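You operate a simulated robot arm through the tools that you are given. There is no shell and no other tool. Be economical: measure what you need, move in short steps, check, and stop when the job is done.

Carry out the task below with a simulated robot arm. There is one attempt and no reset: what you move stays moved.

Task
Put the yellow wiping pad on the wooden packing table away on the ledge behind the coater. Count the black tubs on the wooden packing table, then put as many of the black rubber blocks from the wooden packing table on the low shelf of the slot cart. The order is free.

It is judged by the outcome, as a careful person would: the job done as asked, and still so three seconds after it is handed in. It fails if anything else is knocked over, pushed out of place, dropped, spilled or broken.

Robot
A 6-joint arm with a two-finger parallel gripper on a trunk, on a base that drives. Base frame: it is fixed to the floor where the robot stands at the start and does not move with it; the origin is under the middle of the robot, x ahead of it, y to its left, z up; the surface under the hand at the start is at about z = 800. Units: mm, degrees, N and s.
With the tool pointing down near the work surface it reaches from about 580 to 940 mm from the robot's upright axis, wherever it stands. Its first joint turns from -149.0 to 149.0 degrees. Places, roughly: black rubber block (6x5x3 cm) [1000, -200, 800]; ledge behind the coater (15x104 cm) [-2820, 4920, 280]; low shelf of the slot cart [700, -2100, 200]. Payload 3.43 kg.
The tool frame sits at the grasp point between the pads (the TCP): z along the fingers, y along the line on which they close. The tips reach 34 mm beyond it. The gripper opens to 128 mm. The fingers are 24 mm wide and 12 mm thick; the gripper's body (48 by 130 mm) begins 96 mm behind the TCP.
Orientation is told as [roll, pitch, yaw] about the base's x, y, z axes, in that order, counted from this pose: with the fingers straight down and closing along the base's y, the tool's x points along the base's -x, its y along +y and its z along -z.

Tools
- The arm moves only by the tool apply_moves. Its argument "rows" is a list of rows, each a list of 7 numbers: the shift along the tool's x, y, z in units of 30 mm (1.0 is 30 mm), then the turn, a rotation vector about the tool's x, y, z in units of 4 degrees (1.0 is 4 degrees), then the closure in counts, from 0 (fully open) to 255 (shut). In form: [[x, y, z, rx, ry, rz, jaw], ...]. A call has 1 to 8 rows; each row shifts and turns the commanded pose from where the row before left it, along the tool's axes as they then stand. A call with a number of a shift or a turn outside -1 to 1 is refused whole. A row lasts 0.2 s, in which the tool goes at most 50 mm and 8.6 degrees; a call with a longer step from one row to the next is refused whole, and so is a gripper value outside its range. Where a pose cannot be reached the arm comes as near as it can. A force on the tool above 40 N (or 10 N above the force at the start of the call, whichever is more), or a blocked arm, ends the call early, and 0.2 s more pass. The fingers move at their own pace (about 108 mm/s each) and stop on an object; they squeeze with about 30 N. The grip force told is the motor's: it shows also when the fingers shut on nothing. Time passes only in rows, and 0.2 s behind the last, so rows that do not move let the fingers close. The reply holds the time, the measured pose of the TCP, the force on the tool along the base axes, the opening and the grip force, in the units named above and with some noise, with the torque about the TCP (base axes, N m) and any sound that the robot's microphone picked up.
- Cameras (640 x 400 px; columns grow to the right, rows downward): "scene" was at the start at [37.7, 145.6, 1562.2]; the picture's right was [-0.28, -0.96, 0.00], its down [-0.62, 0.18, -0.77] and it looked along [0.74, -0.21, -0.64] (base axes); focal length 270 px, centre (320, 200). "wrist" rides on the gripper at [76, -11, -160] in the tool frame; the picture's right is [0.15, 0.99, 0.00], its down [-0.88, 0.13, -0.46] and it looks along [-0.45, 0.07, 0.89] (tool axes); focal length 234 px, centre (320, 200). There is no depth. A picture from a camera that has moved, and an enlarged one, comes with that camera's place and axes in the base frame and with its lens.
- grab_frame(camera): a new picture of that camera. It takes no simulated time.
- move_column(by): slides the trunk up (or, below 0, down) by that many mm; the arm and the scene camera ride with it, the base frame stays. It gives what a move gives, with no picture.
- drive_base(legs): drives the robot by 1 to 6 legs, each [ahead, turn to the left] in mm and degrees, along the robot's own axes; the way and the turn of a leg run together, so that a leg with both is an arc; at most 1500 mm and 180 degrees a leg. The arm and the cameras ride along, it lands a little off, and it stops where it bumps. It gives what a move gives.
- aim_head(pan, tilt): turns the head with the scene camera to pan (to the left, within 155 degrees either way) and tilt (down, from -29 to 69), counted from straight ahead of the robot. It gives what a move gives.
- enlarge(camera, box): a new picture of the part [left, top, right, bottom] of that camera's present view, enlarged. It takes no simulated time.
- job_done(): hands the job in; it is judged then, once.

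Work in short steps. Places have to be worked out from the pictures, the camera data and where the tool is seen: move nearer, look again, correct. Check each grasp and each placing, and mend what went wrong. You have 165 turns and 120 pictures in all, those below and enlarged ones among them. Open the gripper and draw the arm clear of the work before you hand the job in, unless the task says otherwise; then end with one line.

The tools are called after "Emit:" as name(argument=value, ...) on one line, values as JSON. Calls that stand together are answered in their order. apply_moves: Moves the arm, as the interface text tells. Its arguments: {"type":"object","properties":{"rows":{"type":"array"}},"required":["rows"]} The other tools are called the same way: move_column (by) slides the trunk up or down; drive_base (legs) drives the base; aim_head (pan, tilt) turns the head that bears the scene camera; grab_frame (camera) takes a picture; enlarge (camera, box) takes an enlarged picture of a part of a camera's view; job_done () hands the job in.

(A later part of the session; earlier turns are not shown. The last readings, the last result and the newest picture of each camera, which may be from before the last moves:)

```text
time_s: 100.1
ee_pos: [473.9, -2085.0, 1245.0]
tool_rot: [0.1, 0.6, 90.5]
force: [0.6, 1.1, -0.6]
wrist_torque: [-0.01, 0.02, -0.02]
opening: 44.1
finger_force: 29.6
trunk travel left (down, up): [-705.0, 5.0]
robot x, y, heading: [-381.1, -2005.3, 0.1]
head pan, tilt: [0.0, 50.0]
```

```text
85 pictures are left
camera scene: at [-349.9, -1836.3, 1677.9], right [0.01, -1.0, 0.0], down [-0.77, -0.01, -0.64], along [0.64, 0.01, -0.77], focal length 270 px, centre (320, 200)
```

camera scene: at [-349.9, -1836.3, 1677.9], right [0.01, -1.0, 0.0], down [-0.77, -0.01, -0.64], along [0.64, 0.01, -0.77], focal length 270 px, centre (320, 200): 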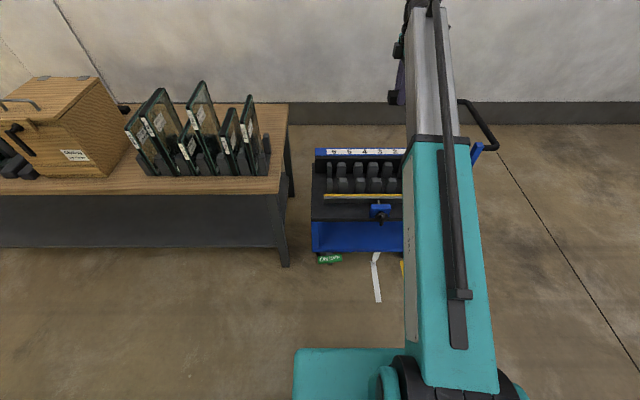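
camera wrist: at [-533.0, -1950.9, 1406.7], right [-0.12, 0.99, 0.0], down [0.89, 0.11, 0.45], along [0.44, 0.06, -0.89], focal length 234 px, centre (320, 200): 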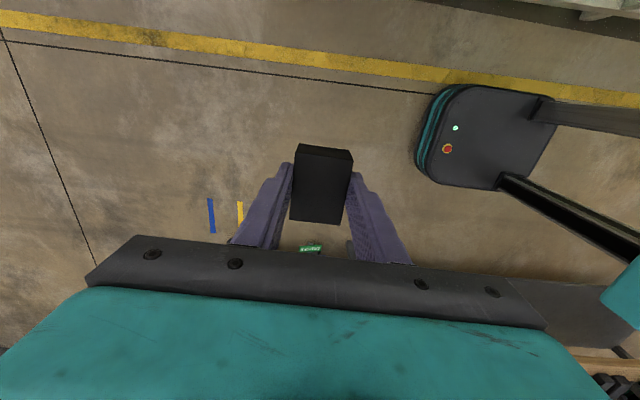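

Good view of the cart. I'll draw the hand in about 200 mm, and turn yaw toward 0 later; first retract and lower the trunk by 400.

Emit:
apply_moves(rows=[[0, 1, 0, 0, 0, 0, 255], [0, 1, 0, 0, 0, 0, 255], [0, 1, 0, 0, 0, 0, 255], [0, 1, 0, 0, 0, 0, 255], [0, 1, 0, 0, 0, 0, 255], [0, 1, 0, 0, 0, 0, 255]])

Emit:
move_column(by=-400)

Emit:
apply_moves(rows=[[0, 0, 1, 0, 0, 0, 255], [0, 0, 1, 0, 0, 0, 255], [0, 0, 1, 0, 0, 0, 255], [0, 0, 1, 0, 0, 0, 255], [0, 0, 1, 0, 0, 0, 255], [0, 0, 1, 0, 0, 0, 255], [0, 0, 1, 0, 0, 0, 255], [0, 0, 1, 0, 0, 0, 255]])

Emit:
aim_head(pan=-5, tilt=45)

Emit:
grab_frame(camera="scene")

```text
time_s: 101.5
ee_pos: [291.3, -2084.7, 1243.0]
tool_rot: [0.1, 0.5, 90.5]
force: [0.1, 0.2, -1.0]
wrist_torque: [0.03, -0.02, -0.02]
opening: 44.3
finger_force: 30.4
trunk travel left (down, up): [-705.0, 5.0]
robot x, y, heading: [-380.6, -2007.5, 0.2]
head pan, tilt: [0.0, 50.0]
```

```text
time_s: 105.3
ee_pos: [291.4, -2084.3, 842.9]
tool_rot: [0.1, 0.6, 90.5]
force: [0.3, 0.6, -1.4]
wrist_torque: [-0.01, -0.01, 0.01]
opening: 44.2
finger_force: 29.8
trunk travel left (down, up): [-305.0, 405.0]
robot x, y, heading: [-381.4, -2006.4, 0.4]
head pan, tilt: [0.0, 50.0]
```

```text
time_s: 107.1
ee_pos: [289.0, -2084.8, 601.0]
tool_rot: [0.0, 0.6, 90.5]
force: [0.9, 0.5, -1.4]
wrist_torque: [0.01, 0.01, -0.04]
opening: 44.4
finger_force: 30.3
trunk travel left (down, up): [-305.0, 405.0]
robot x, y, heading: [-381.9, -2006.4, 0.5]
head pan, tilt: [0.0, 50.0]
```

```text
time_s: 107.8
ee_pos: [288.6, -2085.1, 603.1]
tool_rot: [0.1, 0.6, 90.6]
force: [0.0, -0.7, -0.4]
wrist_torque: [0.02, 0.0, -0.02]
opening: 44.2
finger_force: 29.9
trunk travel left (down, up): [-305.0, 405.0]
robot x, y, heading: [-382.1, -2005.7, 0.7]
head pan, tilt: [-5.0, 45.0]
```

```text
84 pictures are left
camera scene: at [-345.9, -1843.5, 1284.8], right [-0.08, -1.0, 0.0], down [-0.71, 0.06, -0.71], along [0.7, -0.06, -0.71], focal length 270 px, centre (320, 200)
```

scene: 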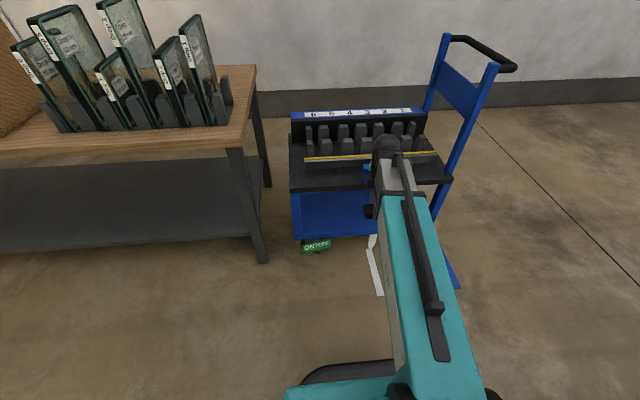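

Enlarge to measure the tray and shelf edges.

Emit:
enlarge(camera="scene", box=[270, 90, 470, 270])

Emit:
apply_moves(rows=[[0, 0, 0, 0, 0, 1, 255], [0, 0, 0, 0, 0, 1, 255], [0, 0, 0, 0, 0, 1, 255], [0, 0, 0, 0, 0, 1, 255], [0, 0, 0, 0, 0, 1, 255], [0, 0, 0, 0, 0, 1, 255], [0, 0, 0, 0, 0, 1, 255], [0, 0, 0, 0, 0, 1, 255]])

Emit:
apply_moves(rows=[[0, 0, 0, 0, 0, 1, 255], [0, 0, 0, 0, 0, 1, 255], [0, 0, 0, 0, 0, 1, 255], [0, 0, 0, 0, 0, 1, 255], [0, 0, 0, 0, 0, 1, 255], [0, 0, 0, 0, 0, 1, 255], [0, 0, 0, 0, 0, 1, 255], [0, 0, 0, 0, 0, 1, 255]])

Emit:
apply_moves(rows=[[0, 0, 0, 0, 0, 1, 255], [0, 0, 0, 0, 0, 1, 255], [0, 0, 0, 0, 0, 1, 255], [0, 0, 0, 0, 0, 1, 255], [0, 0, 0, 0, 0, 1, 255], [0, 0, 0, 0, 0, 1, 255], [0, 0, 0, 0, 0, 0.8, 255]])

```text
2.22 times, centred on (370, 180) of scene
camera zoom: at [-345.9, -1843.5, 1284.8], right [-0.08, -1.0, 0.0], down [-0.71, 0.06, -0.71], along [0.7, -0.06, -0.71], focal length 599 px, centre (209, 244)
```

zoom: 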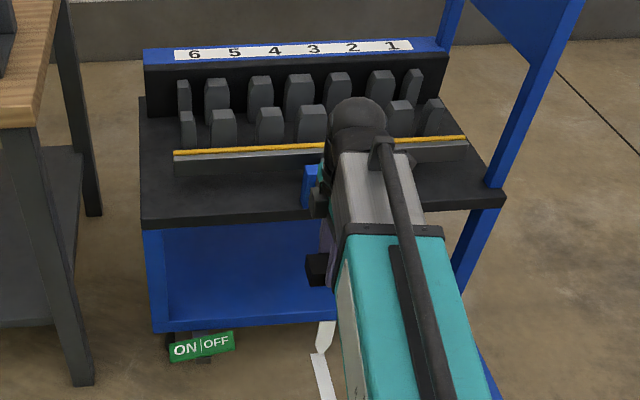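

```text
time_s: 109.6
ee_pos: [292.6, -2086.5, 603.7]
tool_rot: [-0.2, 0.6, 58.4]
force: [-0.8, 0.1, -1.5]
wrist_torque: [0.0, -0.05, 0.0]
opening: 44.3
finger_force: 30.3
trunk travel left (down, up): [-305.0, 405.0]
robot x, y, heading: [-380.8, -2001.4, 0.3]
head pan, tilt: [-5.0, 45.0]
```

```text
time_s: 111.4
ee_pos: [292.0, -2088.8, 603.9]
tool_rot: [-0.4, 0.3, 26.4]
force: [0.0, 0.4, -1.1]
wrist_torque: [-0.03, 0.04, 0.03]
opening: 44.1
finger_force: 30.3
trunk travel left (down, up): [-305.0, 405.0]
robot x, y, heading: [-380.9, -2006.5, 0.6]
head pan, tilt: [-5.0, 45.0]
```

```text
time_s: 113.0
ee_pos: [291.6, -2086.6, 604.1]
tool_rot: [-0.7, 0.1, -0.8]
force: [-0.5, -0.2, -0.2]
wrist_torque: [0.0, 0.02, 0.01]
opening: 44.2
finger_force: 30.6
trunk travel left (down, up): [-305.0, 405.0]
robot x, y, heading: [-381.9, -2004.5, 0.3]
head pan, tilt: [-5.0, 45.0]
```

Yaw 0 is free of contact in this posture. Shelf front is ≈x 488 (z 200) and tray ≈z 505–520, roughly flush, so I'll insert with the fingers tilted 30° forward at y≈-1920, away from the clamp and the legs. First lower the trunk 200, then move left and tilt.

Emit:
move_column(by=-200)

Emit:
apply_moves(rows=[[0, 0.7, 0, 0, -1, 0, 255], [0, 0.7, 0, 0, -1, 0, 255], [0, 0.7, 0, 0, -1, 0, 255], [0, 0.7, 0, 0, -1, 0, 255], [0, 0.7, 0, 0, -1, 0, 255], [0, 0.7, 0, 0, -1, 0, 255], [0, 0.7, 0, 0, -1, 0, 255], [0, 0.6, 0, 0, -0.5, 0, 255]])

Emit:
grab_frame(camera="wrist")

Emit:
grab_frame(camera="scene")

```text
time_s: 115.2
ee_pos: [291.7, -2087.4, 404.4]
tool_rot: [-0.6, 0.1, -0.6]
force: [-0.4, -0.1, -0.3]
wrist_torque: [0.01, -0.03, -0.03]
opening: 44.2
finger_force: 29.4
trunk travel left (down, up): [-105.0, 605.0]
robot x, y, heading: [-385.8, -2002.2, 0.6]
head pan, tilt: [-5.0, 45.0]
```

```text
time_s: 117.0
ee_pos: [306.6, -1917.7, 402.9]
tool_rot: [-0.7, -29.9, -0.4]
force: [-0.8, 0.6, -0.3]
wrist_torque: [-0.02, 0.02, -0.01]
opening: 44.4
finger_force: 30.2
out of reach, approached as far as the arm can: row 7, 8
trunk travel left (down, up): [-105.0, 605.0]
robot x, y, heading: [-380.5, -2008.9, 0.4]
head pan, tilt: [-5.0, 45.0]
```

```text
82 pictures are left
camera wrist: at [161.1, -1927.3, 503.9], right [-0.11, 0.99, -0.08], down [0.54, 0.13, 0.83], along [0.84, 0.05, -0.55], focal length 234 px, centre (320, 200)
```

wrist: 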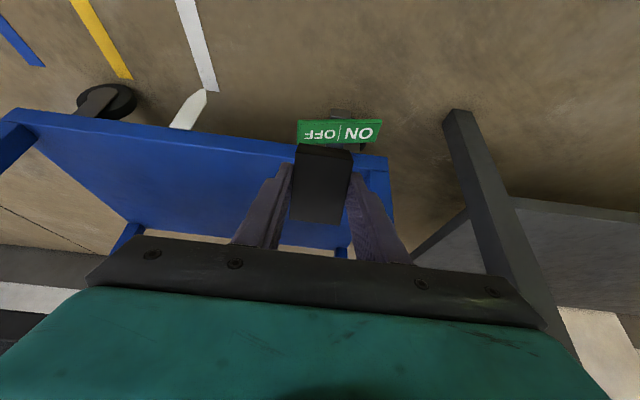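

```text
81 pictures are left
camera scene: at [-345.9, -1843.6, 1084.9], right [-0.08, -1.0, 0.0], down [-0.7, 0.06, -0.71], along [0.7, -0.06, -0.71], focal length 270 px, centre (320, 200)
```

scene: 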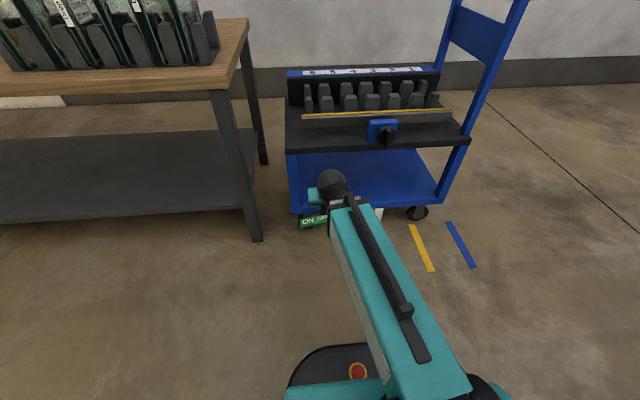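

The shelf front is at x≈459, left edge y≈-1796. I'll tilt slightly more (36°), lower to z≈300 and check the height before inserting.

Emit:
apply_moves(rows=[[0, 0, 0, 0, -0.75, 0, 255], [0, 0, 0, 0, -0.75, 0, 255], [0.49, 0, 0.674, 0, 0, 0, 255], [0.49, 0, 0.674, 0, 0, 0, 255], [0.49, 0, 0.674, 0, 0, 0, 255], [0.49, 0, 0.674, 0, 0, 0, 255]])

Emit:
grab_frame(camera="wrist")

```text
time_s: 118.3
ee_pos: [325.5, -1917.4, 302.2]
tool_rot: [-0.6, -36.0, -0.3]
force: [0.2, 0.2, -0.2]
wrist_torque: [-0.03, 0.04, 0.01]
opening: 44.0
finger_force: 30.0
out of reach, approached as far as the arm can: row 1, 2
trunk travel left (down, up): [-105.0, 605.0]
robot x, y, heading: [-383.6, -2005.6, 0.5]
head pan, tilt: [-5.0, 45.0]
```

```text
80 pictures are left
camera wrist: at [171.1, -1926.1, 388.5], right [-0.11, 0.99, -0.1], down [0.45, 0.13, 0.88], along [0.89, 0.05, -0.46], focal length 234 px, centre (320, 200)
```

wrist: 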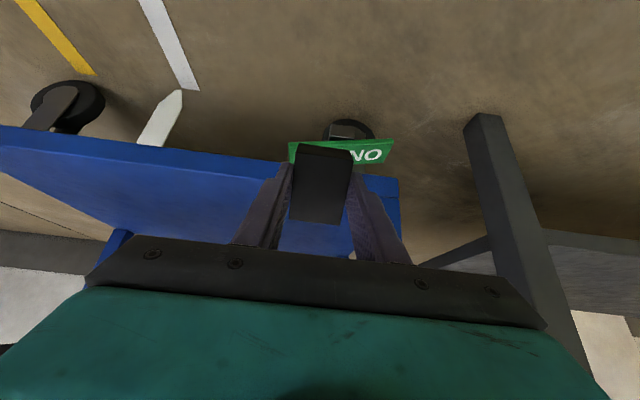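

Clear ahead: left leg is ~55 mm left of the hand. Insert 200 mm forward at this height.

Emit:
apply_moves(rows=[[-0.77, 0, 0.56, 0, 0, 0, 255], [-0.77, 0, 0.56, 0, 0, 0, 255], [-0.77, 0, 0.56, 0, 0, 0, 255], [-0.77, 0, 0.56, 0, 0, 0, 255], [-0.77, 0, 0.56, 0, 0, 0, 255], [-0.77, 0, 0.56, 0, 0, 0, 255], [-0.77, 0, 0.56, 0, 0, 0, 255]])

Emit:
grab_frame(camera="wrist")

Emit:
grab_frame(camera="scene")

```text
time_s: 120.0
ee_pos: [527.9, -1919.3, 300.8]
tool_rot: [-0.7, -35.9, -0.3]
force: [-0.8, -0.4, -1.1]
wrist_torque: [-0.02, 0.01, 0.0]
opening: 44.3
finger_force: 30.8
trunk travel left (down, up): [-105.0, 605.0]
robot x, y, heading: [-380.7, -2006.3, 0.2]
head pan, tilt: [-5.0, 45.0]
```

```text
79 pictures are left
camera wrist: at [371.8, -1927.7, 386.4], right [-0.11, 0.99, -0.1], down [0.45, 0.13, 0.88], along [0.89, 0.05, -0.46], focal length 234 px, centre (320, 200)
```

wrist: 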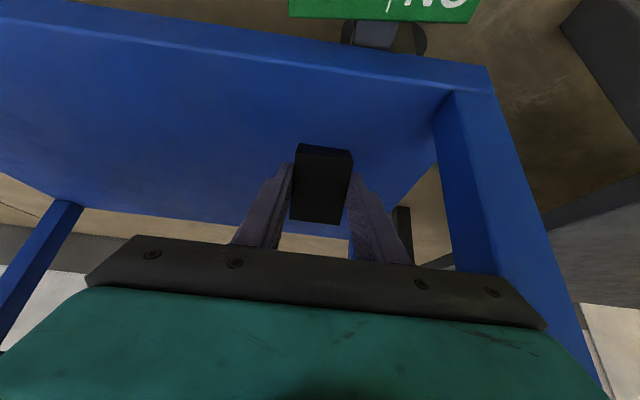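

```text
78 pictures are left
camera scene: at [-345.9, -1843.5, 1084.8], right [-0.08, -1.0, 0.0], down [-0.7, 0.06, -0.71], along [0.7, -0.06, -0.71], focal length 270 px, centre (320, 200)
```

scene: 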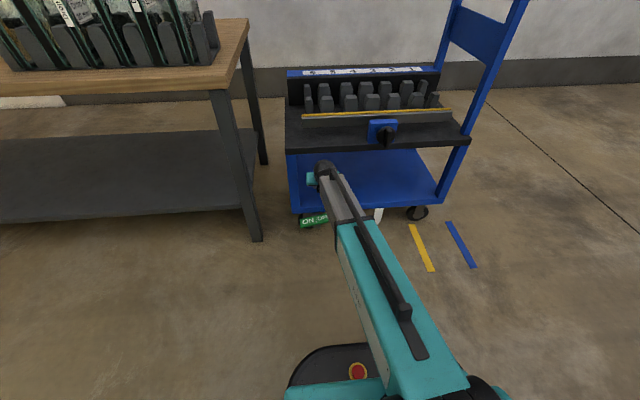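

The shelf front could be nearer x≈490, so I go 30 mm deeper, then descend in small steps until contact.

Emit:
apply_moves(rows=[[-0.81, 0, 0.59, 0, 0, 0, 255], [0.35, 0, 0.48, 0, 0, 0, 255], [0.35, 0, 0.48, 0, 0, 0, 255]])

Emit:
apply_moves(rows=[[0.1, 0, 0.135, 0, 0, 0, 255], [0.1, 0, 0.135, 0, 0, 0, 255], [0.1, 0, 0.135, 0, 0, 0, 255], [0.1, 0, 0.135, 0, 0, 0, 255]])

Emit:
grab_frame(camera="wrist")

```text
time_s: 120.8
ee_pos: [559.0, -1919.8, 263.3]
tool_rot: [-0.8, -36.0, -0.3]
force: [-0.1, 0.6, -1.1]
wrist_torque: [0.0, 0.03, 0.03]
opening: 44.2
finger_force: 29.7
trunk travel left (down, up): [-105.0, 605.0]
robot x, y, heading: [-379.8, -2005.4, 0.3]
head pan, tilt: [-5.0, 45.0]
```

```text
time_s: 121.8
ee_pos: [558.0, -1920.6, 249.2]
tool_rot: [-0.7, -36.3, -0.3]
force: [-3.1, -3.8, 17.0]
wrist_torque: [0.28, 0.11, 0.09]
opening: 44.3
finger_force: 29.8
trunk travel left (down, up): [-105.0, 605.0]
robot x, y, heading: [-382.4, -2008.2, 0.3]
head pan, tilt: [-5.0, 45.0]
```

```text
77 pictures are left
camera wrist: at [400.9, -1929.3, 333.7], right [-0.11, 0.99, -0.1], down [0.44, 0.13, 0.89], along [0.89, 0.05, -0.45], focal length 234 px, centre (320, 200)
```

wrist: 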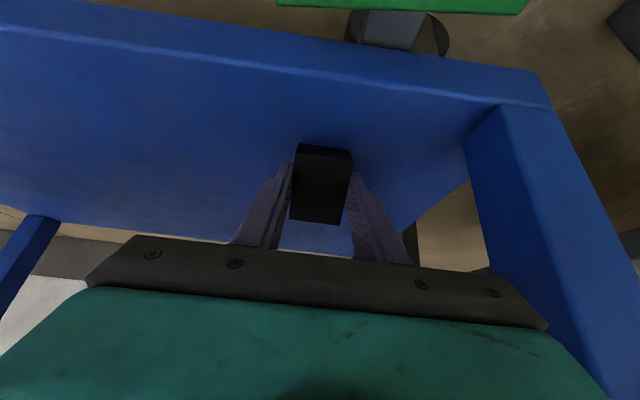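

Contact at TCP z≈249, confirming the shelf at z 200; the block is ~60 mm inside the front edge. Its weight lies ahead of the resting edge, so on release it tips flat. Open the fingers.

Emit:
apply_moves(rows=[[-0.05, 0, -0.08, 0, 0, 0, 255], [0, 0, 0, 0, 0, 0, 140], [0, 0, 0, 0, 0, 0, 0], [0, 0, 0, 0, 0, 0, 0], [0, 0, 0, 0, 0, 0, 0]])

Emit:
grab_frame(camera="wrist")

```text
time_s: 123.0
ee_pos: [556.2, -1921.3, 247.4]
tool_rot: [-0.7, -35.9, -0.2]
force: [-0.2, 0.4, 0.3]
wrist_torque: [-0.01, 0.04, 0.01]
opening: 128.0
finger_force: 0.1
trunk travel left (down, up): [-105.0, 605.0]
robot x, y, heading: [-382.3, -2006.1, 0.5]
head pan, tilt: [-5.0, 45.0]
```

```text
76 pictures are left
camera wrist: at [401.4, -1929.7, 332.9], right [-0.11, 0.99, -0.1], down [0.45, 0.13, 0.88], along [0.89, 0.05, -0.46], focal length 234 px, centre (320, 200)
```

wrist: 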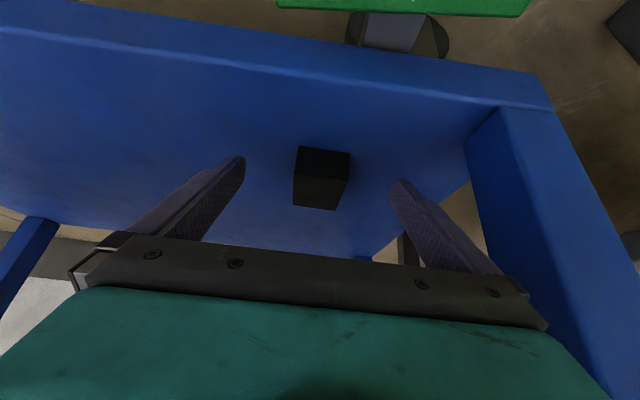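

Block is down on the shelf. Retract up slightly and straight out.

Emit:
apply_moves(rows=[[-0.59, 0, -0.81, 0, 0, 0, 0], [0.81, 0, -0.59, 0, 0, 0, 0], [0.81, 0, -0.59, 0, 0, 0, 0], [0.81, 0, -0.59, 0, 0, 0, 0], [0.81, 0, -0.59, 0, 0, 0, 0], [0.81, 0, -0.59, 0, 0, 0, 0], [0.81, 0, -0.59, 0, 0, 0, 0], [0.81, 0, -0.59, 0, 0, 0, 0]])

Emit:
drive_base(legs=[[-150, 0]])

Emit:
grab_frame(camera="wrist")

```text
time_s: 124.8
ee_pos: [346.0, -1917.6, 279.5]
tool_rot: [-0.7, -36.0, -0.3]
force: [-1.2, -0.3, 0.5]
wrist_torque: [-0.03, -0.04, 0.03]
opening: 127.9
finger_force: 0.0
trunk travel left (down, up): [-105.0, 605.0]
robot x, y, heading: [-382.6, -2005.1, 0.3]
head pan, tilt: [-5.0, 45.0]
```

```text
time_s: 126.2
ee_pos: [192.5, -1920.2, 278.1]
tool_rot: [-0.7, -35.9, -0.4]
force: [0.2, -0.1, 0.5]
wrist_torque: [0.0, -0.02, 0.02]
opening: 128.0
finger_force: 0.0
trunk travel left (down, up): [-105.0, 605.0]
robot x, y, heading: [-536.1, -2006.7, 0.5]
head pan, tilt: [-5.0, 45.0]
```

```text
75 pictures are left
camera wrist: at [38.4, -1928.6, 364.9], right [-0.1, 0.99, -0.1], down [0.45, 0.13, 0.88], along [0.89, 0.05, -0.46], focal length 234 px, centre (320, 200)
```

wrist: 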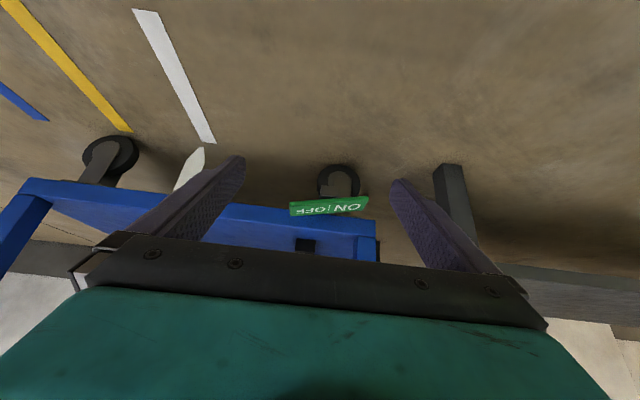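

Block one is on the shelf. Next is block A at (982,-240): it sits behind the glass plates (tops ≈1010), so I'll grasp it with the hand tilted sideways from the corridor between plate and box. Raise the trunk, untilt, and drive back.

Emit:
move_column(by=605)

Emit:
apply_moves(rows=[[0, 0, 0, 0, 1, 0, 0], [0, 0, 0, 0, 1, 0, 0], [0, 0, 0, 0, 1, 0, 0], [0, 0, 0, 0, 1, 0, 0], [0, 0, 0, 0, 1, 0, 0], [0, 0, 0, 0, 1, 0, 0], [0, 0, 0, 0, 1, 0, 0], [0, 0, 0, 0, 1, 0, 0]])

Emit:
apply_moves(rows=[[0, 0, 0, 0, 1, 0, 0], [0, 0, 0, 0, 0, -1, 0], [0, 0, 0, 0, 0, -1, 0], [0, 0, 0, 0, 0, -1, 0], [0, 0, 0, 0, 0, -1, 0], [0, 0, 0, 0, 0, -1, 0], [0, 0, 0, 0, 0, -1, 0], [0, 0, 0, 0, 0, -1, 0]])

Emit:
apply_moves(rows=[[0, 0, 0, 0, 0, -1, 0], [0, 0, 0, 0, 0, -1, 0], [0, 0, 0, 0, 0, -1, 0], [0, 0, 0, 0, 0, -1, 0], [0, 0, 0, 0, 0, -1, 0], [0, 0, 0, 0, 0, -1, 0], [0, 0, 0, 0, 0, -1, 0], [0, 0, 0, 0, 0, -1, 0]])

Emit:
apply_moves(rows=[[0, 0, 0, 0, 0, -1, 0], [0, 0, 0, 0, 0, -1, 0], [0, 0, 0, 0, 0, -1, 0], [0, 0, 0, 0, 0, -1, 0], [0, 0, 0, 0, 0, -1, 0], [0, 0, 0, 0, 0, -1, 0], [0, 0, 0, 0, 0, -1, 0], [0, 0, 0, 0, 0, -0.6, 0]])

Emit:
drive_base(legs=[[0, 90], [800, 0], [800, 0], [0, -90]])

```text
refused: 605 is not a number from -400 to 400
```

```text
time_s: 128.0
ee_pos: [195.9, -1920.4, 278.7]
tool_rot: [-0.6, -3.8, -0.8]
force: [0.2, -0.9, 0.3]
wrist_torque: [0.0, -0.04, -0.01]
opening: 127.8
finger_force: 0.0
trunk travel left (down, up): [-105.0, 605.0]
robot x, y, heading: [-534.3, -2007.2, 0.7]
head pan, tilt: [-5.0, 45.0]
```

```text
time_s: 129.8
ee_pos: [193.0, -1920.3, 279.1]
tool_rot: [-0.5, 0.3, 27.3]
force: [0.4, 0.1, 0.2]
wrist_torque: [-0.02, 0.01, -0.02]
opening: 127.8
finger_force: 0.1
trunk travel left (down, up): [-105.0, 605.0]
robot x, y, heading: [-534.9, -2011.3, 0.2]
head pan, tilt: [-5.0, 45.0]
```

```text
time_s: 131.6
ee_pos: [195.7, -1920.9, 278.7]
tool_rot: [-0.3, 0.5, 59.2]
force: [0.3, -0.6, -0.3]
wrist_torque: [-0.02, -0.02, 0.03]
opening: 128.2
finger_force: 0.0
trunk travel left (down, up): [-105.0, 605.0]
robot x, y, heading: [-533.7, -2006.4, 0.5]
head pan, tilt: [-5.0, 45.0]
```

```text
time_s: 133.4
ee_pos: [193.9, -1919.2, 277.9]
tool_rot: [0.1, 0.6, 89.6]
force: [0.0, -0.3, -0.1]
wrist_torque: [0.01, 0.02, -0.04]
opening: 128.0
finger_force: 0.1
trunk travel left (down, up): [-105.0, 605.0]
robot x, y, heading: [-534.6, -2007.0, 0.7]
head pan, tilt: [-5.0, 45.0]
```

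```text
time_s: 153.2
ee_pos: [203.6, -378.1, 278.4]
tool_rot: [0.1, 0.6, 87.3]
force: [0.3, -0.3, -0.4]
wrist_torque: [0.01, 0.0, -0.02]
opening: 127.7
finger_force: 0.0
trunk travel left (down, up): [-105.0, 605.0]
robot x, y, heading: [-524.1, -472.6, -1.4]
head pan, tilt: [-5.0, 45.0]
```

The trunk call was over its limit, but the rest went safely. Raise the trunk now in two steps and the hand to ~1240 before approaching.

Emit:
move_column(by=400)

Emit:
move_column(by=200)

Emit:
apply_moves(rows=[[0, 0, -1, 0, 0, 0, 0], [0, 0, -1, 0, 0, 0, 0], [0, 0, -1, 0, 0, 0, 0], [0, 0, -1, 0, 0, 0, 0], [0, 0, -1, 0, 0, 0, 0], [0, 0, -1, 0, 0, 0, 0], [0, 0, -1, 0, 0, 0, 0], [0, 0, -1, 0, 0, 0, 0]])

Emit:
apply_moves(rows=[[0, 0, -1, 0, 0, 0, 0], [0, 0, -1, 0, 0, 0, 0], [0, 0, -1, 0, 0, 0, 0], [0, 0, -1, 0, 0, 0, 0]])

Emit:
drive_base(legs=[[250, 16.4], [250, -15], [155, 0]])

Emit:
grab_frame(camera="wrist")

```text
time_s: 157.0
ee_pos: [205.2, -377.4, 678.2]
tool_rot: [0.1, 0.6, 87.3]
force: [-0.6, 0.1, -0.6]
wrist_torque: [0.04, 0.01, -0.01]
opening: 128.1
finger_force: 0.0
trunk travel left (down, up): [-505.0, 205.0]
robot x, y, heading: [-529.2, -471.3, -1.1]
head pan, tilt: [-5.0, 45.0]
```

```text
time_s: 159.2
ee_pos: [202.9, -377.4, 879.8]
tool_rot: [0.1, 0.7, 87.4]
force: [-0.8, -0.4, 0.7]
wrist_torque: [0.02, 0.02, -0.03]
opening: 128.1
finger_force: 0.0
trunk travel left (down, up): [-705.0, 5.0]
robot x, y, heading: [-524.2, -472.2, -1.2]
head pan, tilt: [-5.0, 45.0]
```

```text
time_s: 160.9
ee_pos: [204.6, -375.7, 1119.6]
tool_rot: [0.0, 0.6, 87.3]
force: [0.0, 0.4, -0.3]
wrist_torque: [-0.02, 0.0, 0.01]
opening: 128.2
finger_force: 0.1
trunk travel left (down, up): [-705.0, 5.0]
robot x, y, heading: [-526.6, -469.1, -1.3]
head pan, tilt: [-5.0, 45.0]
```

```text
time_s: 161.9
ee_pos: [205.6, -375.2, 1239.1]
tool_rot: [0.1, 0.6, 87.3]
force: [0.2, 0.7, 0.9]
wrist_torque: [-0.04, -0.01, -0.01]
opening: 128.1
finger_force: 0.0
trunk travel left (down, up): [-705.0, 5.0]
robot x, y, heading: [-525.2, -472.6, -1.4]
head pan, tilt: [-5.0, 45.0]
```

```text
time_s: 166.7
ee_pos: [863.8, -282.5, 1238.6]
tool_rot: [0.0, 0.6, 89.1]
force: [0.1, -0.7, -0.4]
wrist_torque: [0.03, 0.08, -0.04]
opening: 128.2
finger_force: 0.0
trunk travel left (down, up): [-705.0, 5.0]
robot x, y, heading: [134.3, -402.8, 0.0]
head pan, tilt: [-5.0, 45.0]
```

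```text
74 pictures are left
camera wrist: at [873.8, -356.7, 1400.2], right [-0.99, -0.13, 0.0], down [-0.12, 0.89, 0.45], along [-0.06, 0.44, -0.89], focal length 234 px, centre (320, 200)
```

wrist: 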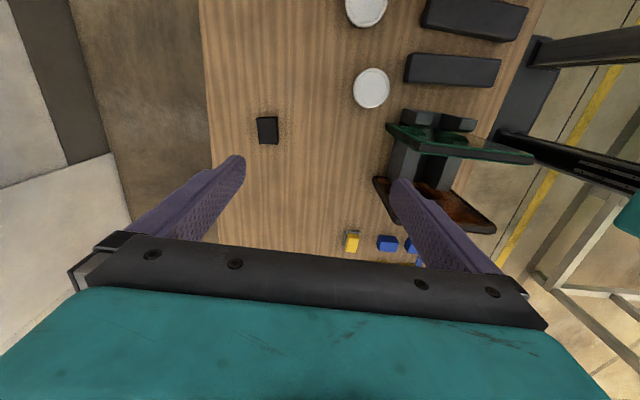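

Stance is good; A at (985,-240). Move behind-right of it, then tilt 36° so the fingers point toward +y and down.

Emit:
apply_moves(rows=[[1, -0.576, 0, 0, 0, 0, 0], [1, -0.576, 0, 0, 0, 0, 0], [1, -0.576, 0, 0, 0, 0, 0], [1, -0.576, 0, 0, 0, 0, 0], [1, -0.576, 0, 0, 0, 0, 0], [1, -0.576, 0, 0, 0, 0, 0], [1, -0.576, 0, 0, 0, 0, 0]])

Emit:
apply_moves(rows=[[0, 0, 0, 0, -1, 0, 0], [0, 0, 0, 0, -1, 0, 0], [0, 0, 0, 0, -1, 0, 0], [0, 0, 0, 0, -1, 0, 0], [0, 0, 0, 0, -1, 0, 0], [0, 0, 0, 0, -1, 0, 0], [0, 0, 0, 0, -1, 0, 0], [0, 0, 0, 0, -1, 0, 0]])

Emit:
apply_moves(rows=[[0, 0, 0, 0, -1, 0, 0], [0, 0, 1, 0, 0, 0, 0], [0, 0, 1, 0, 0, 0, 0], [0, 0, 1, 0, 0, 0, 0]])

Emit:
grab_frame(camera="wrist")

Emit:
grab_frame(camera="scene")

```text
time_s: 168.3
ee_pos: [979.7, -494.9, 1240.5]
tool_rot: [0.2, 0.6, 89.3]
force: [-1.3, -0.6, -0.3]
wrist_torque: [0.02, 0.03, -0.01]
opening: 127.9
finger_force: 0.0
trunk travel left (down, up): [-705.0, 5.0]
robot x, y, heading: [131.5, -410.3, 0.3]
head pan, tilt: [-5.0, 45.0]
```

```text
time_s: 170.1
ee_pos: [979.8, -494.3, 1242.0]
tool_rot: [0.1, -31.5, 89.2]
force: [-0.3, 0.9, -0.2]
wrist_torque: [-0.03, -0.01, -0.01]
opening: 128.1
finger_force: 0.2
trunk travel left (down, up): [-705.0, 5.0]
robot x, y, heading: [131.6, -402.8, 0.4]
head pan, tilt: [-5.0, 45.0]
```

```text
time_s: 171.1
ee_pos: [980.0, -441.2, 1168.5]
tool_rot: [0.1, -35.4, 89.3]
force: [-0.1, 0.7, -0.2]
wrist_torque: [-0.02, 0.03, -0.03]
opening: 127.9
finger_force: 0.1
trunk travel left (down, up): [-705.0, 5.0]
robot x, y, heading: [129.7, -407.6, 0.4]
head pan, tilt: [-5.0, 45.0]
```

```text
73 pictures are left
camera wrist: at [989.8, -597.1, 1255.8], right [-0.99, -0.11, -0.08], down [-0.12, 0.46, 0.88], along [-0.06, 0.88, -0.46], focal length 234 px, centre (320, 200)
```

wrist: 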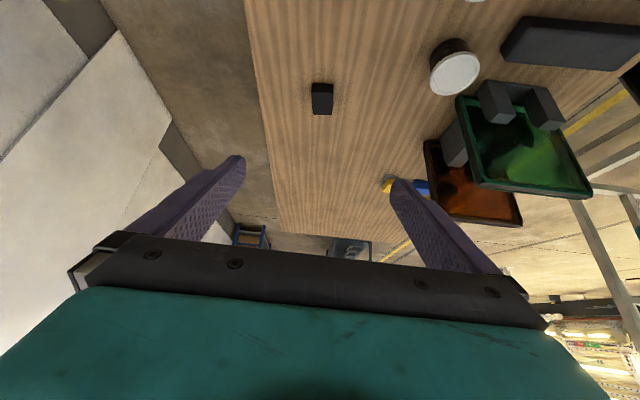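

```text
72 pictures are left
camera scene: at [169.2, -243.2, 1684.9], right [-0.08, -1.0, 0.0], down [-0.7, 0.06, -0.71], along [0.7, -0.06, -0.71], focal length 270 px, centre (320, 200)
```

scene: 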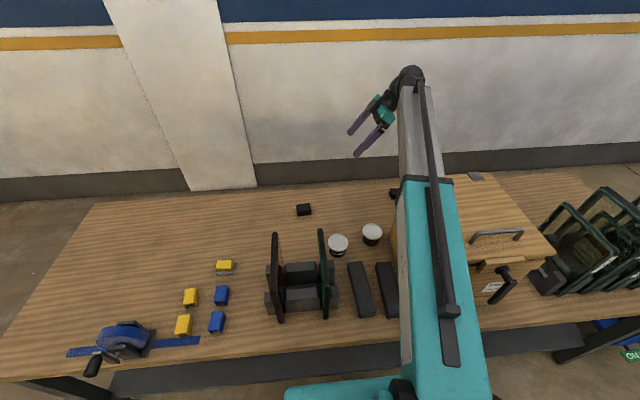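

The sideways tilt works. Continue down toward A, stopping ~135 mm short to check.

Emit:
apply_moves(rows=[[0.17, 0, 1, 0, 0, 0, 0], [0.17, 0, 1, 0, 0, 0, 0], [0.17, 0, 1, 0, 0, 0, 0], [0.17, 0, 1, 0, 0, 0, 0], [0.17, 0, 1, 0, 0, 0, 0], [0.17, 0, 1, 0, 0, 0, 0], [0.17, 0, 1, 0, 0, 0, 0], [0.17, 0, 1, 0, 0, 0, 0]])

Emit:
grab_frame(camera="wrist")

Emit:
grab_frame(camera="scene")

```text
time_s: 172.9
ee_pos: [981.2, -333.4, 948.3]
tool_rot: [0.0, -35.3, 89.2]
force: [0.0, -0.1, -0.1]
wrist_torque: [0.0, 0.0, -0.04]
opening: 127.9
finger_force: 0.1
trunk travel left (down, up): [-705.0, 5.0]
robot x, y, heading: [135.4, -403.7, 0.6]
head pan, tilt: [-5.0, 45.0]
```

```text
71 pictures are left
camera wrist: at [990.8, -488.8, 1035.2], right [-0.99, -0.11, -0.08], down [-0.12, 0.46, 0.88], along [-0.05, 0.88, -0.46], focal length 234 px, centre (320, 200)
```

wrist: 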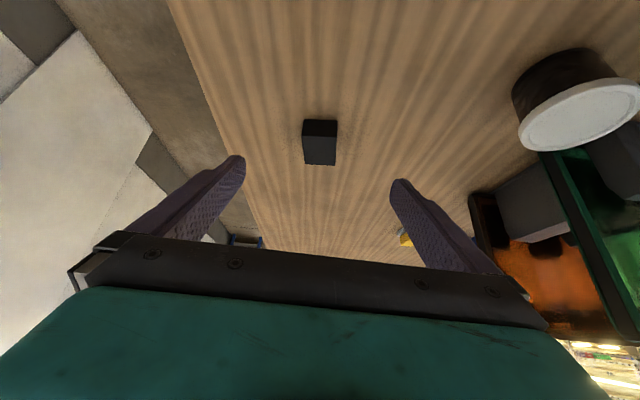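

```text
70 pictures are left
camera scene: at [169.2, -243.0, 1684.8], right [-0.08, -1.0, 0.0], down [-0.7, 0.06, -0.71], along [0.7, -0.06, -0.71], focal length 270 px, centre (320, 200)
```

scene: 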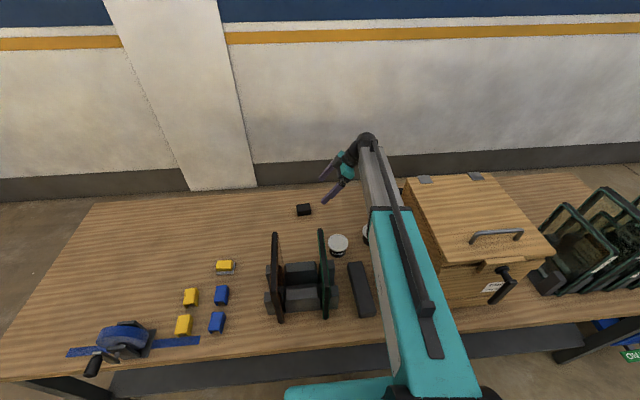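

A is at (985.5,-240). Final approach of ~134 mm along the fingers, then close.

Emit:
apply_moves(rows=[[0, -0.1, 1, 0, 0, 0, 0], [0, 0, 1, 0, 0, 0, 0], [0, 0, 1, 0, 0, 0, 0], [0, 0, 1, 0, 0, 0, 0], [0.05, 0, 0.4, 0, 0, 0, 0], [0, 0, 0, 0, 0, 0, 0]])

Emit:
grab_frame(camera="wrist")

```text
time_s: 174.3
ee_pos: [986.5, -258.2, 840.8]
tool_rot: [0.1, -35.4, 89.1]
force: [-0.2, -0.4, 0.6]
wrist_torque: [0.0, -0.02, -0.01]
opening: 128.0
finger_force: 0.1
trunk travel left (down, up): [-705.0, 5.0]
robot x, y, heading: [136.1, -408.0, 0.5]
head pan, tilt: [-5.0, 45.0]
```

```text
69 pictures are left
camera wrist: at [993.8, -413.7, 927.9], right [-0.99, -0.11, -0.08], down [-0.12, 0.46, 0.88], along [-0.06, 0.88, -0.46], focal length 234 px, centre (320, 200)
```

wrist: 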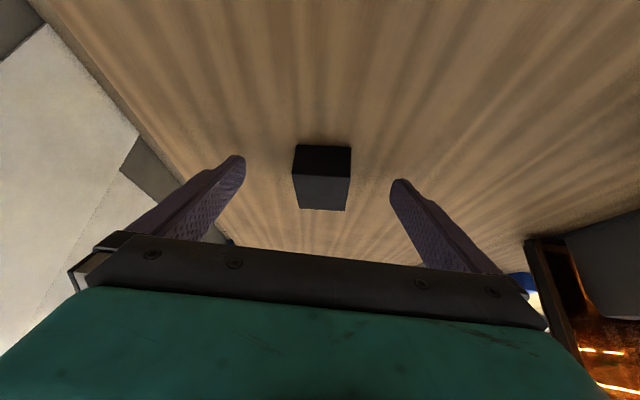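

Centred; close the fingers and lift a little along the same way.

Emit:
apply_moves(rows=[[0, 0, 0, 0, 0, 0, 255], [0, 0, 0, 0, 0, 0, 255], [0, 0, 0, 0, 0, 0, 255], [0, 0, 0, 0, 0, 0, 255]])

Emit:
apply_moves(rows=[[-0.2, 0, -0.3, 0, 0, 0, 255], [0, 0, -1, 0, 0, 0, 255], [0, 0, -1, 0, 0, 0, 255], [0, 0, -1, 0, 0, 0, 255], [0, 0, -1, 0, 0, 0, 255], [0, 0, -1, 0, 0, 0, 255], [0, 0, -1, 0, 0, 0, 255], [0, 0, -1, 0, 0, 0, 255]])

Emit:
grab_frame(camera="wrist")

```text
time_s: 175.3
ee_pos: [984.1, -258.5, 841.2]
tool_rot: [0.1, -35.5, 89.1]
force: [-1.0, 0.1, 2.4]
wrist_torque: [0.09, 0.07, 0.11]
opening: 44.2
finger_force: 30.1
trunk travel left (down, up): [-705.0, 5.0]
robot x, y, heading: [130.6, -404.3, 0.4]
head pan, tilt: [-5.0, 45.0]
```

```text
time_s: 177.1
ee_pos: [985.8, -381.6, 1023.1]
tool_rot: [0.1, -35.5, 89.2]
force: [0.8, 0.0, -1.3]
wrist_torque: [-0.03, 0.05, 0.01]
opening: 44.3
finger_force: 30.4
trunk travel left (down, up): [-705.0, 5.0]
robot x, y, heading: [133.7, -404.6, 0.3]
head pan, tilt: [-5.0, 45.0]
```

```text
68 pictures are left
camera wrist: at [994.3, -537.9, 1110.2], right [-0.99, -0.11, -0.08], down [-0.12, 0.45, 0.88], along [-0.06, 0.88, -0.46], focal length 234 px, centre (320, 200)
```

wrist: 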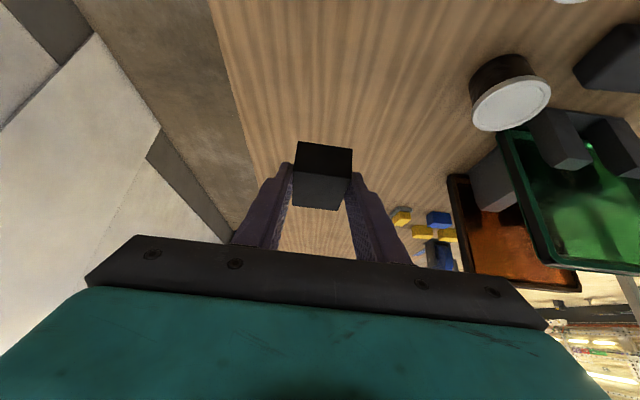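

Held and level. Raise 210 mm more, then drive the same way back to the cart.

Emit:
apply_moves(rows=[[-0.58, 0, -0.815, 0, 0, 0, 255], [-0.58, 0, -0.815, 0, 0, 0, 255], [-0.58, 0, -0.815, 0, 0, 0, 255], [-0.58, 0, -0.815, 0, 0, 0, 255], [-0.58, 0, -0.815, 0, 0, 0, 255], [-0.58, 0, -0.815, 0, 0, 0, 255], [-0.58, 0, -0.815, 0, 0, 0, 255]])

Emit:
drive_base(legs=[[-510, 0], [0, -90], [800, 0], [800, 0], [0, 90]])

```text
time_s: 178.7
ee_pos: [981.1, -382.1, 1233.8]
tool_rot: [0.1, -35.5, 89.2]
force: [-0.6, -0.2, -0.7]
wrist_torque: [-0.03, 0.02, 0.01]
opening: 43.9
finger_force: 30.6
trunk travel left (down, up): [-705.0, 5.0]
robot x, y, heading: [133.0, -401.2, 0.5]
head pan, tilt: [-5.0, 45.0]
```

```text
time_s: 201.5
ee_pos: [520.5, -1963.3, 1233.0]
tool_rot: [0.0, -35.5, 92.4]
force: [-0.4, -0.4, -1.3]
wrist_torque: [-0.01, 0.0, -0.02]
opening: 44.2
finger_force: 30.2
trunk travel left (down, up): [-705.0, 5.0]
robot x, y, heading: [-324.6, -2012.6, 3.2]
head pan, tilt: [-5.0, 45.0]
```

Over the cart. Back off 60 mm, straighten, retract the hand and lower the trunk by 400.

Emit:
drive_base(legs=[[-60, -3]])

Emit:
apply_moves(rows=[[0, 1, 0, 0, 0, 0, 255], [0, 1, 0, 0, 0, 0, 255], [0, 1, 0, 0, 0, 0, 255], [0, 1, 0, 0, 0, 0, 255], [0, 0.7, 0, 0, 0, 0, 255]])

Emit:
move_column(by=-400)

Emit:
apply_moves(rows=[[0.58, 0, 0.815, 0, 0, 0, 255], [0.58, 0, 0.815, 0, 0, 0, 255], [0.58, 0, 0.815, 0, 0, 0, 255], [0.58, 0, 0.815, 0, 0, 0, 255], [0.58, 0, 0.815, 0, 0, 0, 255], [0.58, 0, 0.815, 0, 0, 0, 255], [0.58, 0, 0.815, 0, 0, 0, 255], [0.58, 0, 0.815, 0, 0, 0, 255]])

Emit:
apply_moves(rows=[[0, 0, 0, 0.58, 0, 0.815, 255], [0, 0, 0, 0.58, 0, 0.815, 255], [0, 0, 0, 0.58, 0, 0.815, 255], [0, 0, 0, 0.58, 0, 0.815, 255], [0, 0, 0, 0.58, 0, 0.815, 255], [0, 0, 0, 0.58, 0, 0.815, 255], [0, 0, 0, 0.58, 0, 0.815, 255], [0, 0, 0, 0.58, 0, 0.815, 255]])

```text
time_s: 202.5
ee_pos: [459.7, -2011.4, 1234.8]
tool_rot: [0.0, -35.6, 89.5]
force: [-0.6, -0.2, -1.1]
wrist_torque: [-0.05, -0.06, -0.02]
opening: 44.0
finger_force: 29.9
trunk travel left (down, up): [-705.0, 5.0]
robot x, y, heading: [-387.3, -2018.6, 0.4]
head pan, tilt: [-5.0, 45.0]
```

```text
time_s: 203.7
ee_pos: [319.7, -2007.3, 1233.6]
tool_rot: [0.2, -35.4, 89.6]
force: [-0.2, 0.7, -0.8]
wrist_torque: [-0.04, -0.02, 0.0]
opening: 44.2
finger_force: 30.6
trunk travel left (down, up): [-705.0, 5.0]
robot x, y, heading: [-390.3, -2020.4, 0.4]
head pan, tilt: [-5.0, 45.0]
```

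```text
time_s: 207.6
ee_pos: [321.1, -2006.2, 833.6]
tool_rot: [0.1, -35.4, 89.6]
force: [-0.2, -0.5, -1.1]
wrist_torque: [-0.03, 0.0, 0.0]
opening: 44.2
finger_force: 30.2
trunk travel left (down, up): [-305.0, 405.0]
robot x, y, heading: [-388.7, -2021.4, 0.3]
head pan, tilt: [-5.0, 45.0]
```

```text
time_s: 209.4
ee_pos: [319.8, -2004.9, 592.9]
tool_rot: [0.2, -35.4, 89.5]
force: [-0.8, -0.6, -0.8]
wrist_torque: [-0.06, 0.01, -0.01]
opening: 44.3
finger_force: 30.0
trunk travel left (down, up): [-305.0, 405.0]
robot x, y, heading: [-387.6, -2017.5, 0.4]
head pan, tilt: [-5.0, 45.0]
```

```text
time_s: 211.2
ee_pos: [320.1, -2008.4, 594.3]
tool_rot: [0.1, -35.4, 57.5]
force: [-0.3, -1.0, -1.7]
wrist_torque: [-0.02, 0.02, 0.01]
opening: 44.1
finger_force: 29.8
trunk travel left (down, up): [-305.0, 405.0]
robot x, y, heading: [-387.8, -2017.4, 0.7]
head pan, tilt: [-5.0, 45.0]
```

Continue turning to yaw 0, and lower the trunk by 200.

Emit:
apply_moves(rows=[[0, 0, 0, 0.58, 0, 0.815, 255], [0, 0, 0, 0.58, 0, 0.815, 255], [0, 0, 0, 0.58, 0, 0.815, 255], [0, 0, 0, 0.58, 0, 0.815, 255], [0, 0, 0, 0.58, 0, 0.815, 255], [0, 0, 0, 0.58, 0, 0.815, 255], [0, 0, 0, 0.58, 0, 0.815, 255], [0, 0, 0, 0.58, 0, 0.815, 255]])

Emit:
apply_moves(rows=[[0, 0, 0, 0.58, 0, 0.815, 255], [0, 0, 0, 0.58, 0, 0.815, 255], [0, 0, 0, 0.58, 0, 0.815, 255], [0, 0, 0, 0.58, 0, 0.815, 255], [0, 0, 0, 0.58, 0, 0.815, 255], [0, 0, 0, 0.58, 0, 0.815, 255], [0, -0.6, 0, 0.2, 0, 0.3, 255], [0, -0.6, 0, 0, 0, 0, 255]])

Emit:
move_column(by=-200)

Emit:
grab_frame(camera="wrist")

```text
time_s: 213.0
ee_pos: [319.1, -2007.0, 593.2]
tool_rot: [0.1, -35.4, 25.5]
force: [-1.0, -0.6, -0.1]
wrist_torque: [-0.04, 0.03, 0.01]
opening: 44.3
finger_force: 30.1
trunk travel left (down, up): [-305.0, 405.0]
robot x, y, heading: [-388.3, -2019.4, 0.3]
head pan, tilt: [-5.0, 45.0]
```

```text
time_s: 214.8
ee_pos: [327.8, -2044.3, 593.2]
tool_rot: [0.0, -35.4, 0.0]
force: [-0.5, -0.2, -1.3]
wrist_torque: [-0.02, 0.03, -0.02]
opening: 44.1
finger_force: 29.9
out of reach, approached as far as the arm can: row 3, 5
trunk travel left (down, up): [-305.0, 405.0]
robot x, y, heading: [-386.4, -2023.2, 0.6]
head pan, tilt: [-5.0, 45.0]
```

```text
time_s: 216.9
ee_pos: [327.4, -2044.0, 394.7]
tool_rot: [0.1, -35.4, 0.1]
force: [0.2, -0.3, -0.5]
wrist_torque: [0.03, 0.01, 0.02]
opening: 44.2
finger_force: 29.8
trunk travel left (down, up): [-105.0, 605.0]
robot x, y, heading: [-383.8, -2024.0, 0.4]
head pan, tilt: [-5.0, 45.0]
```

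```text
67 pictures are left
camera wrist: at [173.2, -2055.9, 481.1], right [-0.12, 0.99, -0.08], down [0.45, 0.13, 0.88], along [0.88, 0.07, -0.47], focal length 234 px, centre (320, 200)
```

wrist: 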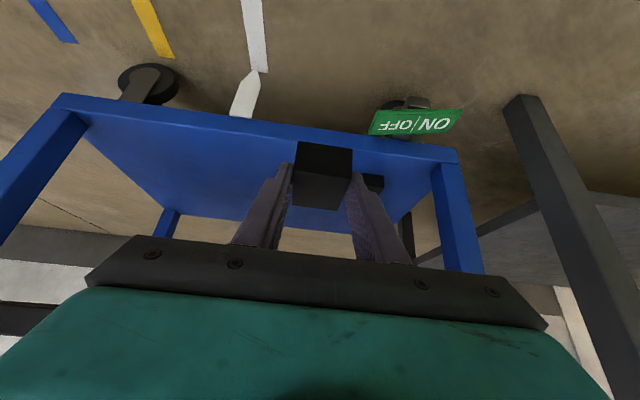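

Block one sits at (564,-1920); I'll place this one at y≈-2044. Lower to z≈300, then insert 230 mm.

Emit:
apply_moves(rows=[[0.463, 0, 0.652, 0, 0, 0, 255], [0.463, 0, 0.652, 0, 0, 0, 255], [0.463, 0, 0.652, 0, 0, 0, 255], [0.463, 0, 0.652, 0, 0, 0, 255]])

Emit:
apply_moves(rows=[[-0.78, 0, 0.554, 0, 0, 0, 255], [-0.78, 0, 0.554, 0, 0, 0, 255], [-0.78, 0, 0.554, 0, 0, 0, 255], [-0.78, 0, 0.554, 0, 0, 0, 255], [-0.78, 0, 0.554, 0, 0, 0, 255], [-0.78, 0, 0.554, 0, 0, 0, 255], [-0.78, 0, 0.554, 0, 0, 0, 255], [-0.78, 0, 0.554, 0, 0, 0, 255]])

Emit:
grab_frame(camera="wrist")

```text
time_s: 217.9
ee_pos: [327.1, -2042.9, 296.9]
tool_rot: [0.0, -35.4, -0.1]
force: [0.6, -1.0, -0.8]
wrist_torque: [0.0, 0.02, 0.0]
opening: 43.9
finger_force: 29.9
trunk travel left (down, up): [-105.0, 605.0]
robot x, y, heading: [-388.3, -2017.9, 0.3]
head pan, tilt: [-5.0, 45.0]
```

```text
time_s: 219.7
ee_pos: [558.4, -2042.3, 296.2]
tool_rot: [0.0, -35.3, 0.1]
force: [-0.1, -0.4, -1.5]
wrist_torque: [0.04, 0.02, -0.01]
opening: 44.2
finger_force: 30.1
trunk travel left (down, up): [-105.0, 605.0]
robot x, y, heading: [-385.7, -2022.3, 0.5]
head pan, tilt: [-5.0, 45.0]
```

```text
66 pictures are left
camera wrist: at [404.5, -2054.6, 384.7], right [-0.12, 0.99, -0.08], down [0.45, 0.13, 0.88], along [0.88, 0.07, -0.47], focal length 234 px, centre (320, 200)
```

wrist: 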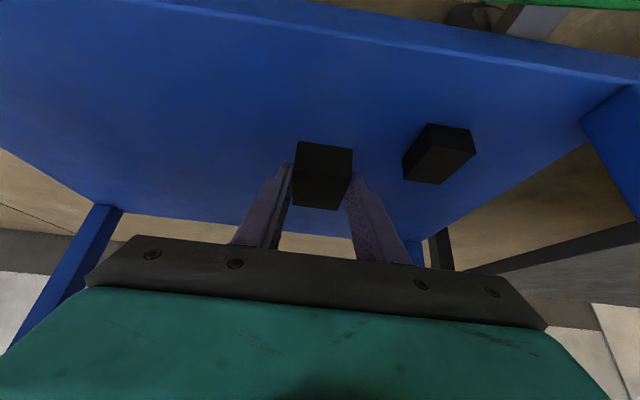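

Clear of block one. Lower gently; contact expected near TCP z≈241.

Emit:
apply_moves(rows=[[0.35, 0, 0.49, 0, 0, 0, 255], [0.35, 0, 0.49, 0, 0, 0, 255], [0.25, 0, 0.35, 0, 0, 0, 255]])

Emit:
apply_moves(rows=[[0.06, 0, 0.085, 0, 0, 0, 255], [0.06, 0, 0.085, 0, 0, 0, 255], [0.03, 0, 0.05, 0, 0, 0, 255]])

```text
time_s: 220.5
ee_pos: [557.3, -2041.9, 249.1]
tool_rot: [0.1, -35.4, 0.0]
force: [0.0, -0.5, -0.3]
wrist_torque: [-0.02, 0.02, -0.01]
opening: 44.4
finger_force: 30.1
trunk travel left (down, up): [-105.0, 605.0]
robot x, y, heading: [-383.9, -2021.1, 0.3]
head pan, tilt: [-5.0, 45.0]
```

```text
time_s: 221.3
ee_pos: [557.7, -2042.9, 241.8]
tool_rot: [0.1, -35.6, 0.0]
force: [-1.7, 4.3, 4.3]
wrist_torque: [0.09, -0.14, 0.2]
opening: 44.2
finger_force: 29.4
trunk travel left (down, up): [-105.0, 605.0]
robot x, y, heading: [-389.0, -2017.3, 0.5]
head pan, tilt: [-5.0, 45.0]
```

Contact at the expected height; release and retract.

Emit:
apply_moves(rows=[[0, 0, 0, 0, 0, 0, 0], [0, 0, 0, 0, 0, 0, 0], [0, 0, 0, 0, 0, 0, 0], [0, 0, 0, 0, 0, 0, 0]])

Emit:
apply_moves(rows=[[-0.579, 0, -0.815, 0, 0, 0, 0], [0.815, 0, -0.579, 0, 0, 0, 0], [0.815, 0, -0.579, 0, 0, 0, 0], [0.815, 0, -0.579, 0, 0, 0, 0], [0.815, 0, -0.579, 0, 0, 0, 0], [0.815, 0, -0.579, 0, 0, 0, 0], [0.815, 0, -0.579, 0, 0, 0, 0], [0.815, 0, -0.579, 0, 0, 0, 0]])

Emit:
grab_frame(camera="wrist")

```text
time_s: 222.3
ee_pos: [557.4, -2043.0, 239.2]
tool_rot: [0.0, -35.4, -0.1]
force: [0.0, -0.2, 0.3]
wrist_torque: [0.01, -0.01, 0.0]
opening: 128.1
finger_force: 0.1
trunk travel left (down, up): [-105.0, 605.0]
robot x, y, heading: [-384.9, -2021.0, 0.7]
head pan, tilt: [-5.0, 45.0]
```

```text
time_s: 224.1
ee_pos: [351.2, -2039.8, 272.2]
tool_rot: [0.1, -35.4, -0.1]
force: [0.4, -0.3, -0.2]
wrist_torque: [0.0, 0.0, -0.01]
opening: 127.9
finger_force: 0.1
trunk travel left (down, up): [-105.0, 605.0]
robot x, y, heading: [-387.9, -2022.6, 0.6]
head pan, tilt: [-5.0, 45.0]
```

```text
65 pictures are left
camera wrist: at [196.1, -2053.6, 359.0], right [-0.12, 0.99, -0.08], down [0.45, 0.13, 0.88], along [0.88, 0.07, -0.46], focal length 234 px, centre (320, 200)
```

wrist: 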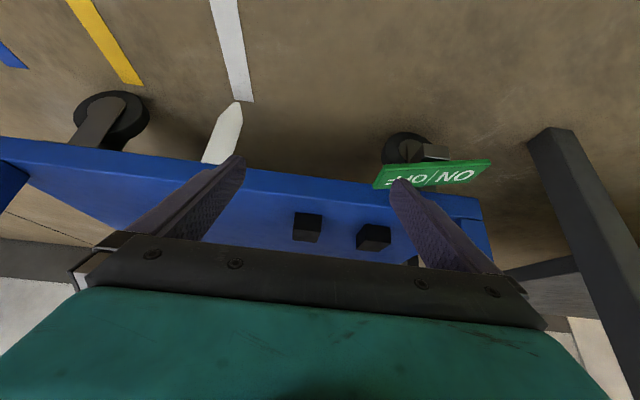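

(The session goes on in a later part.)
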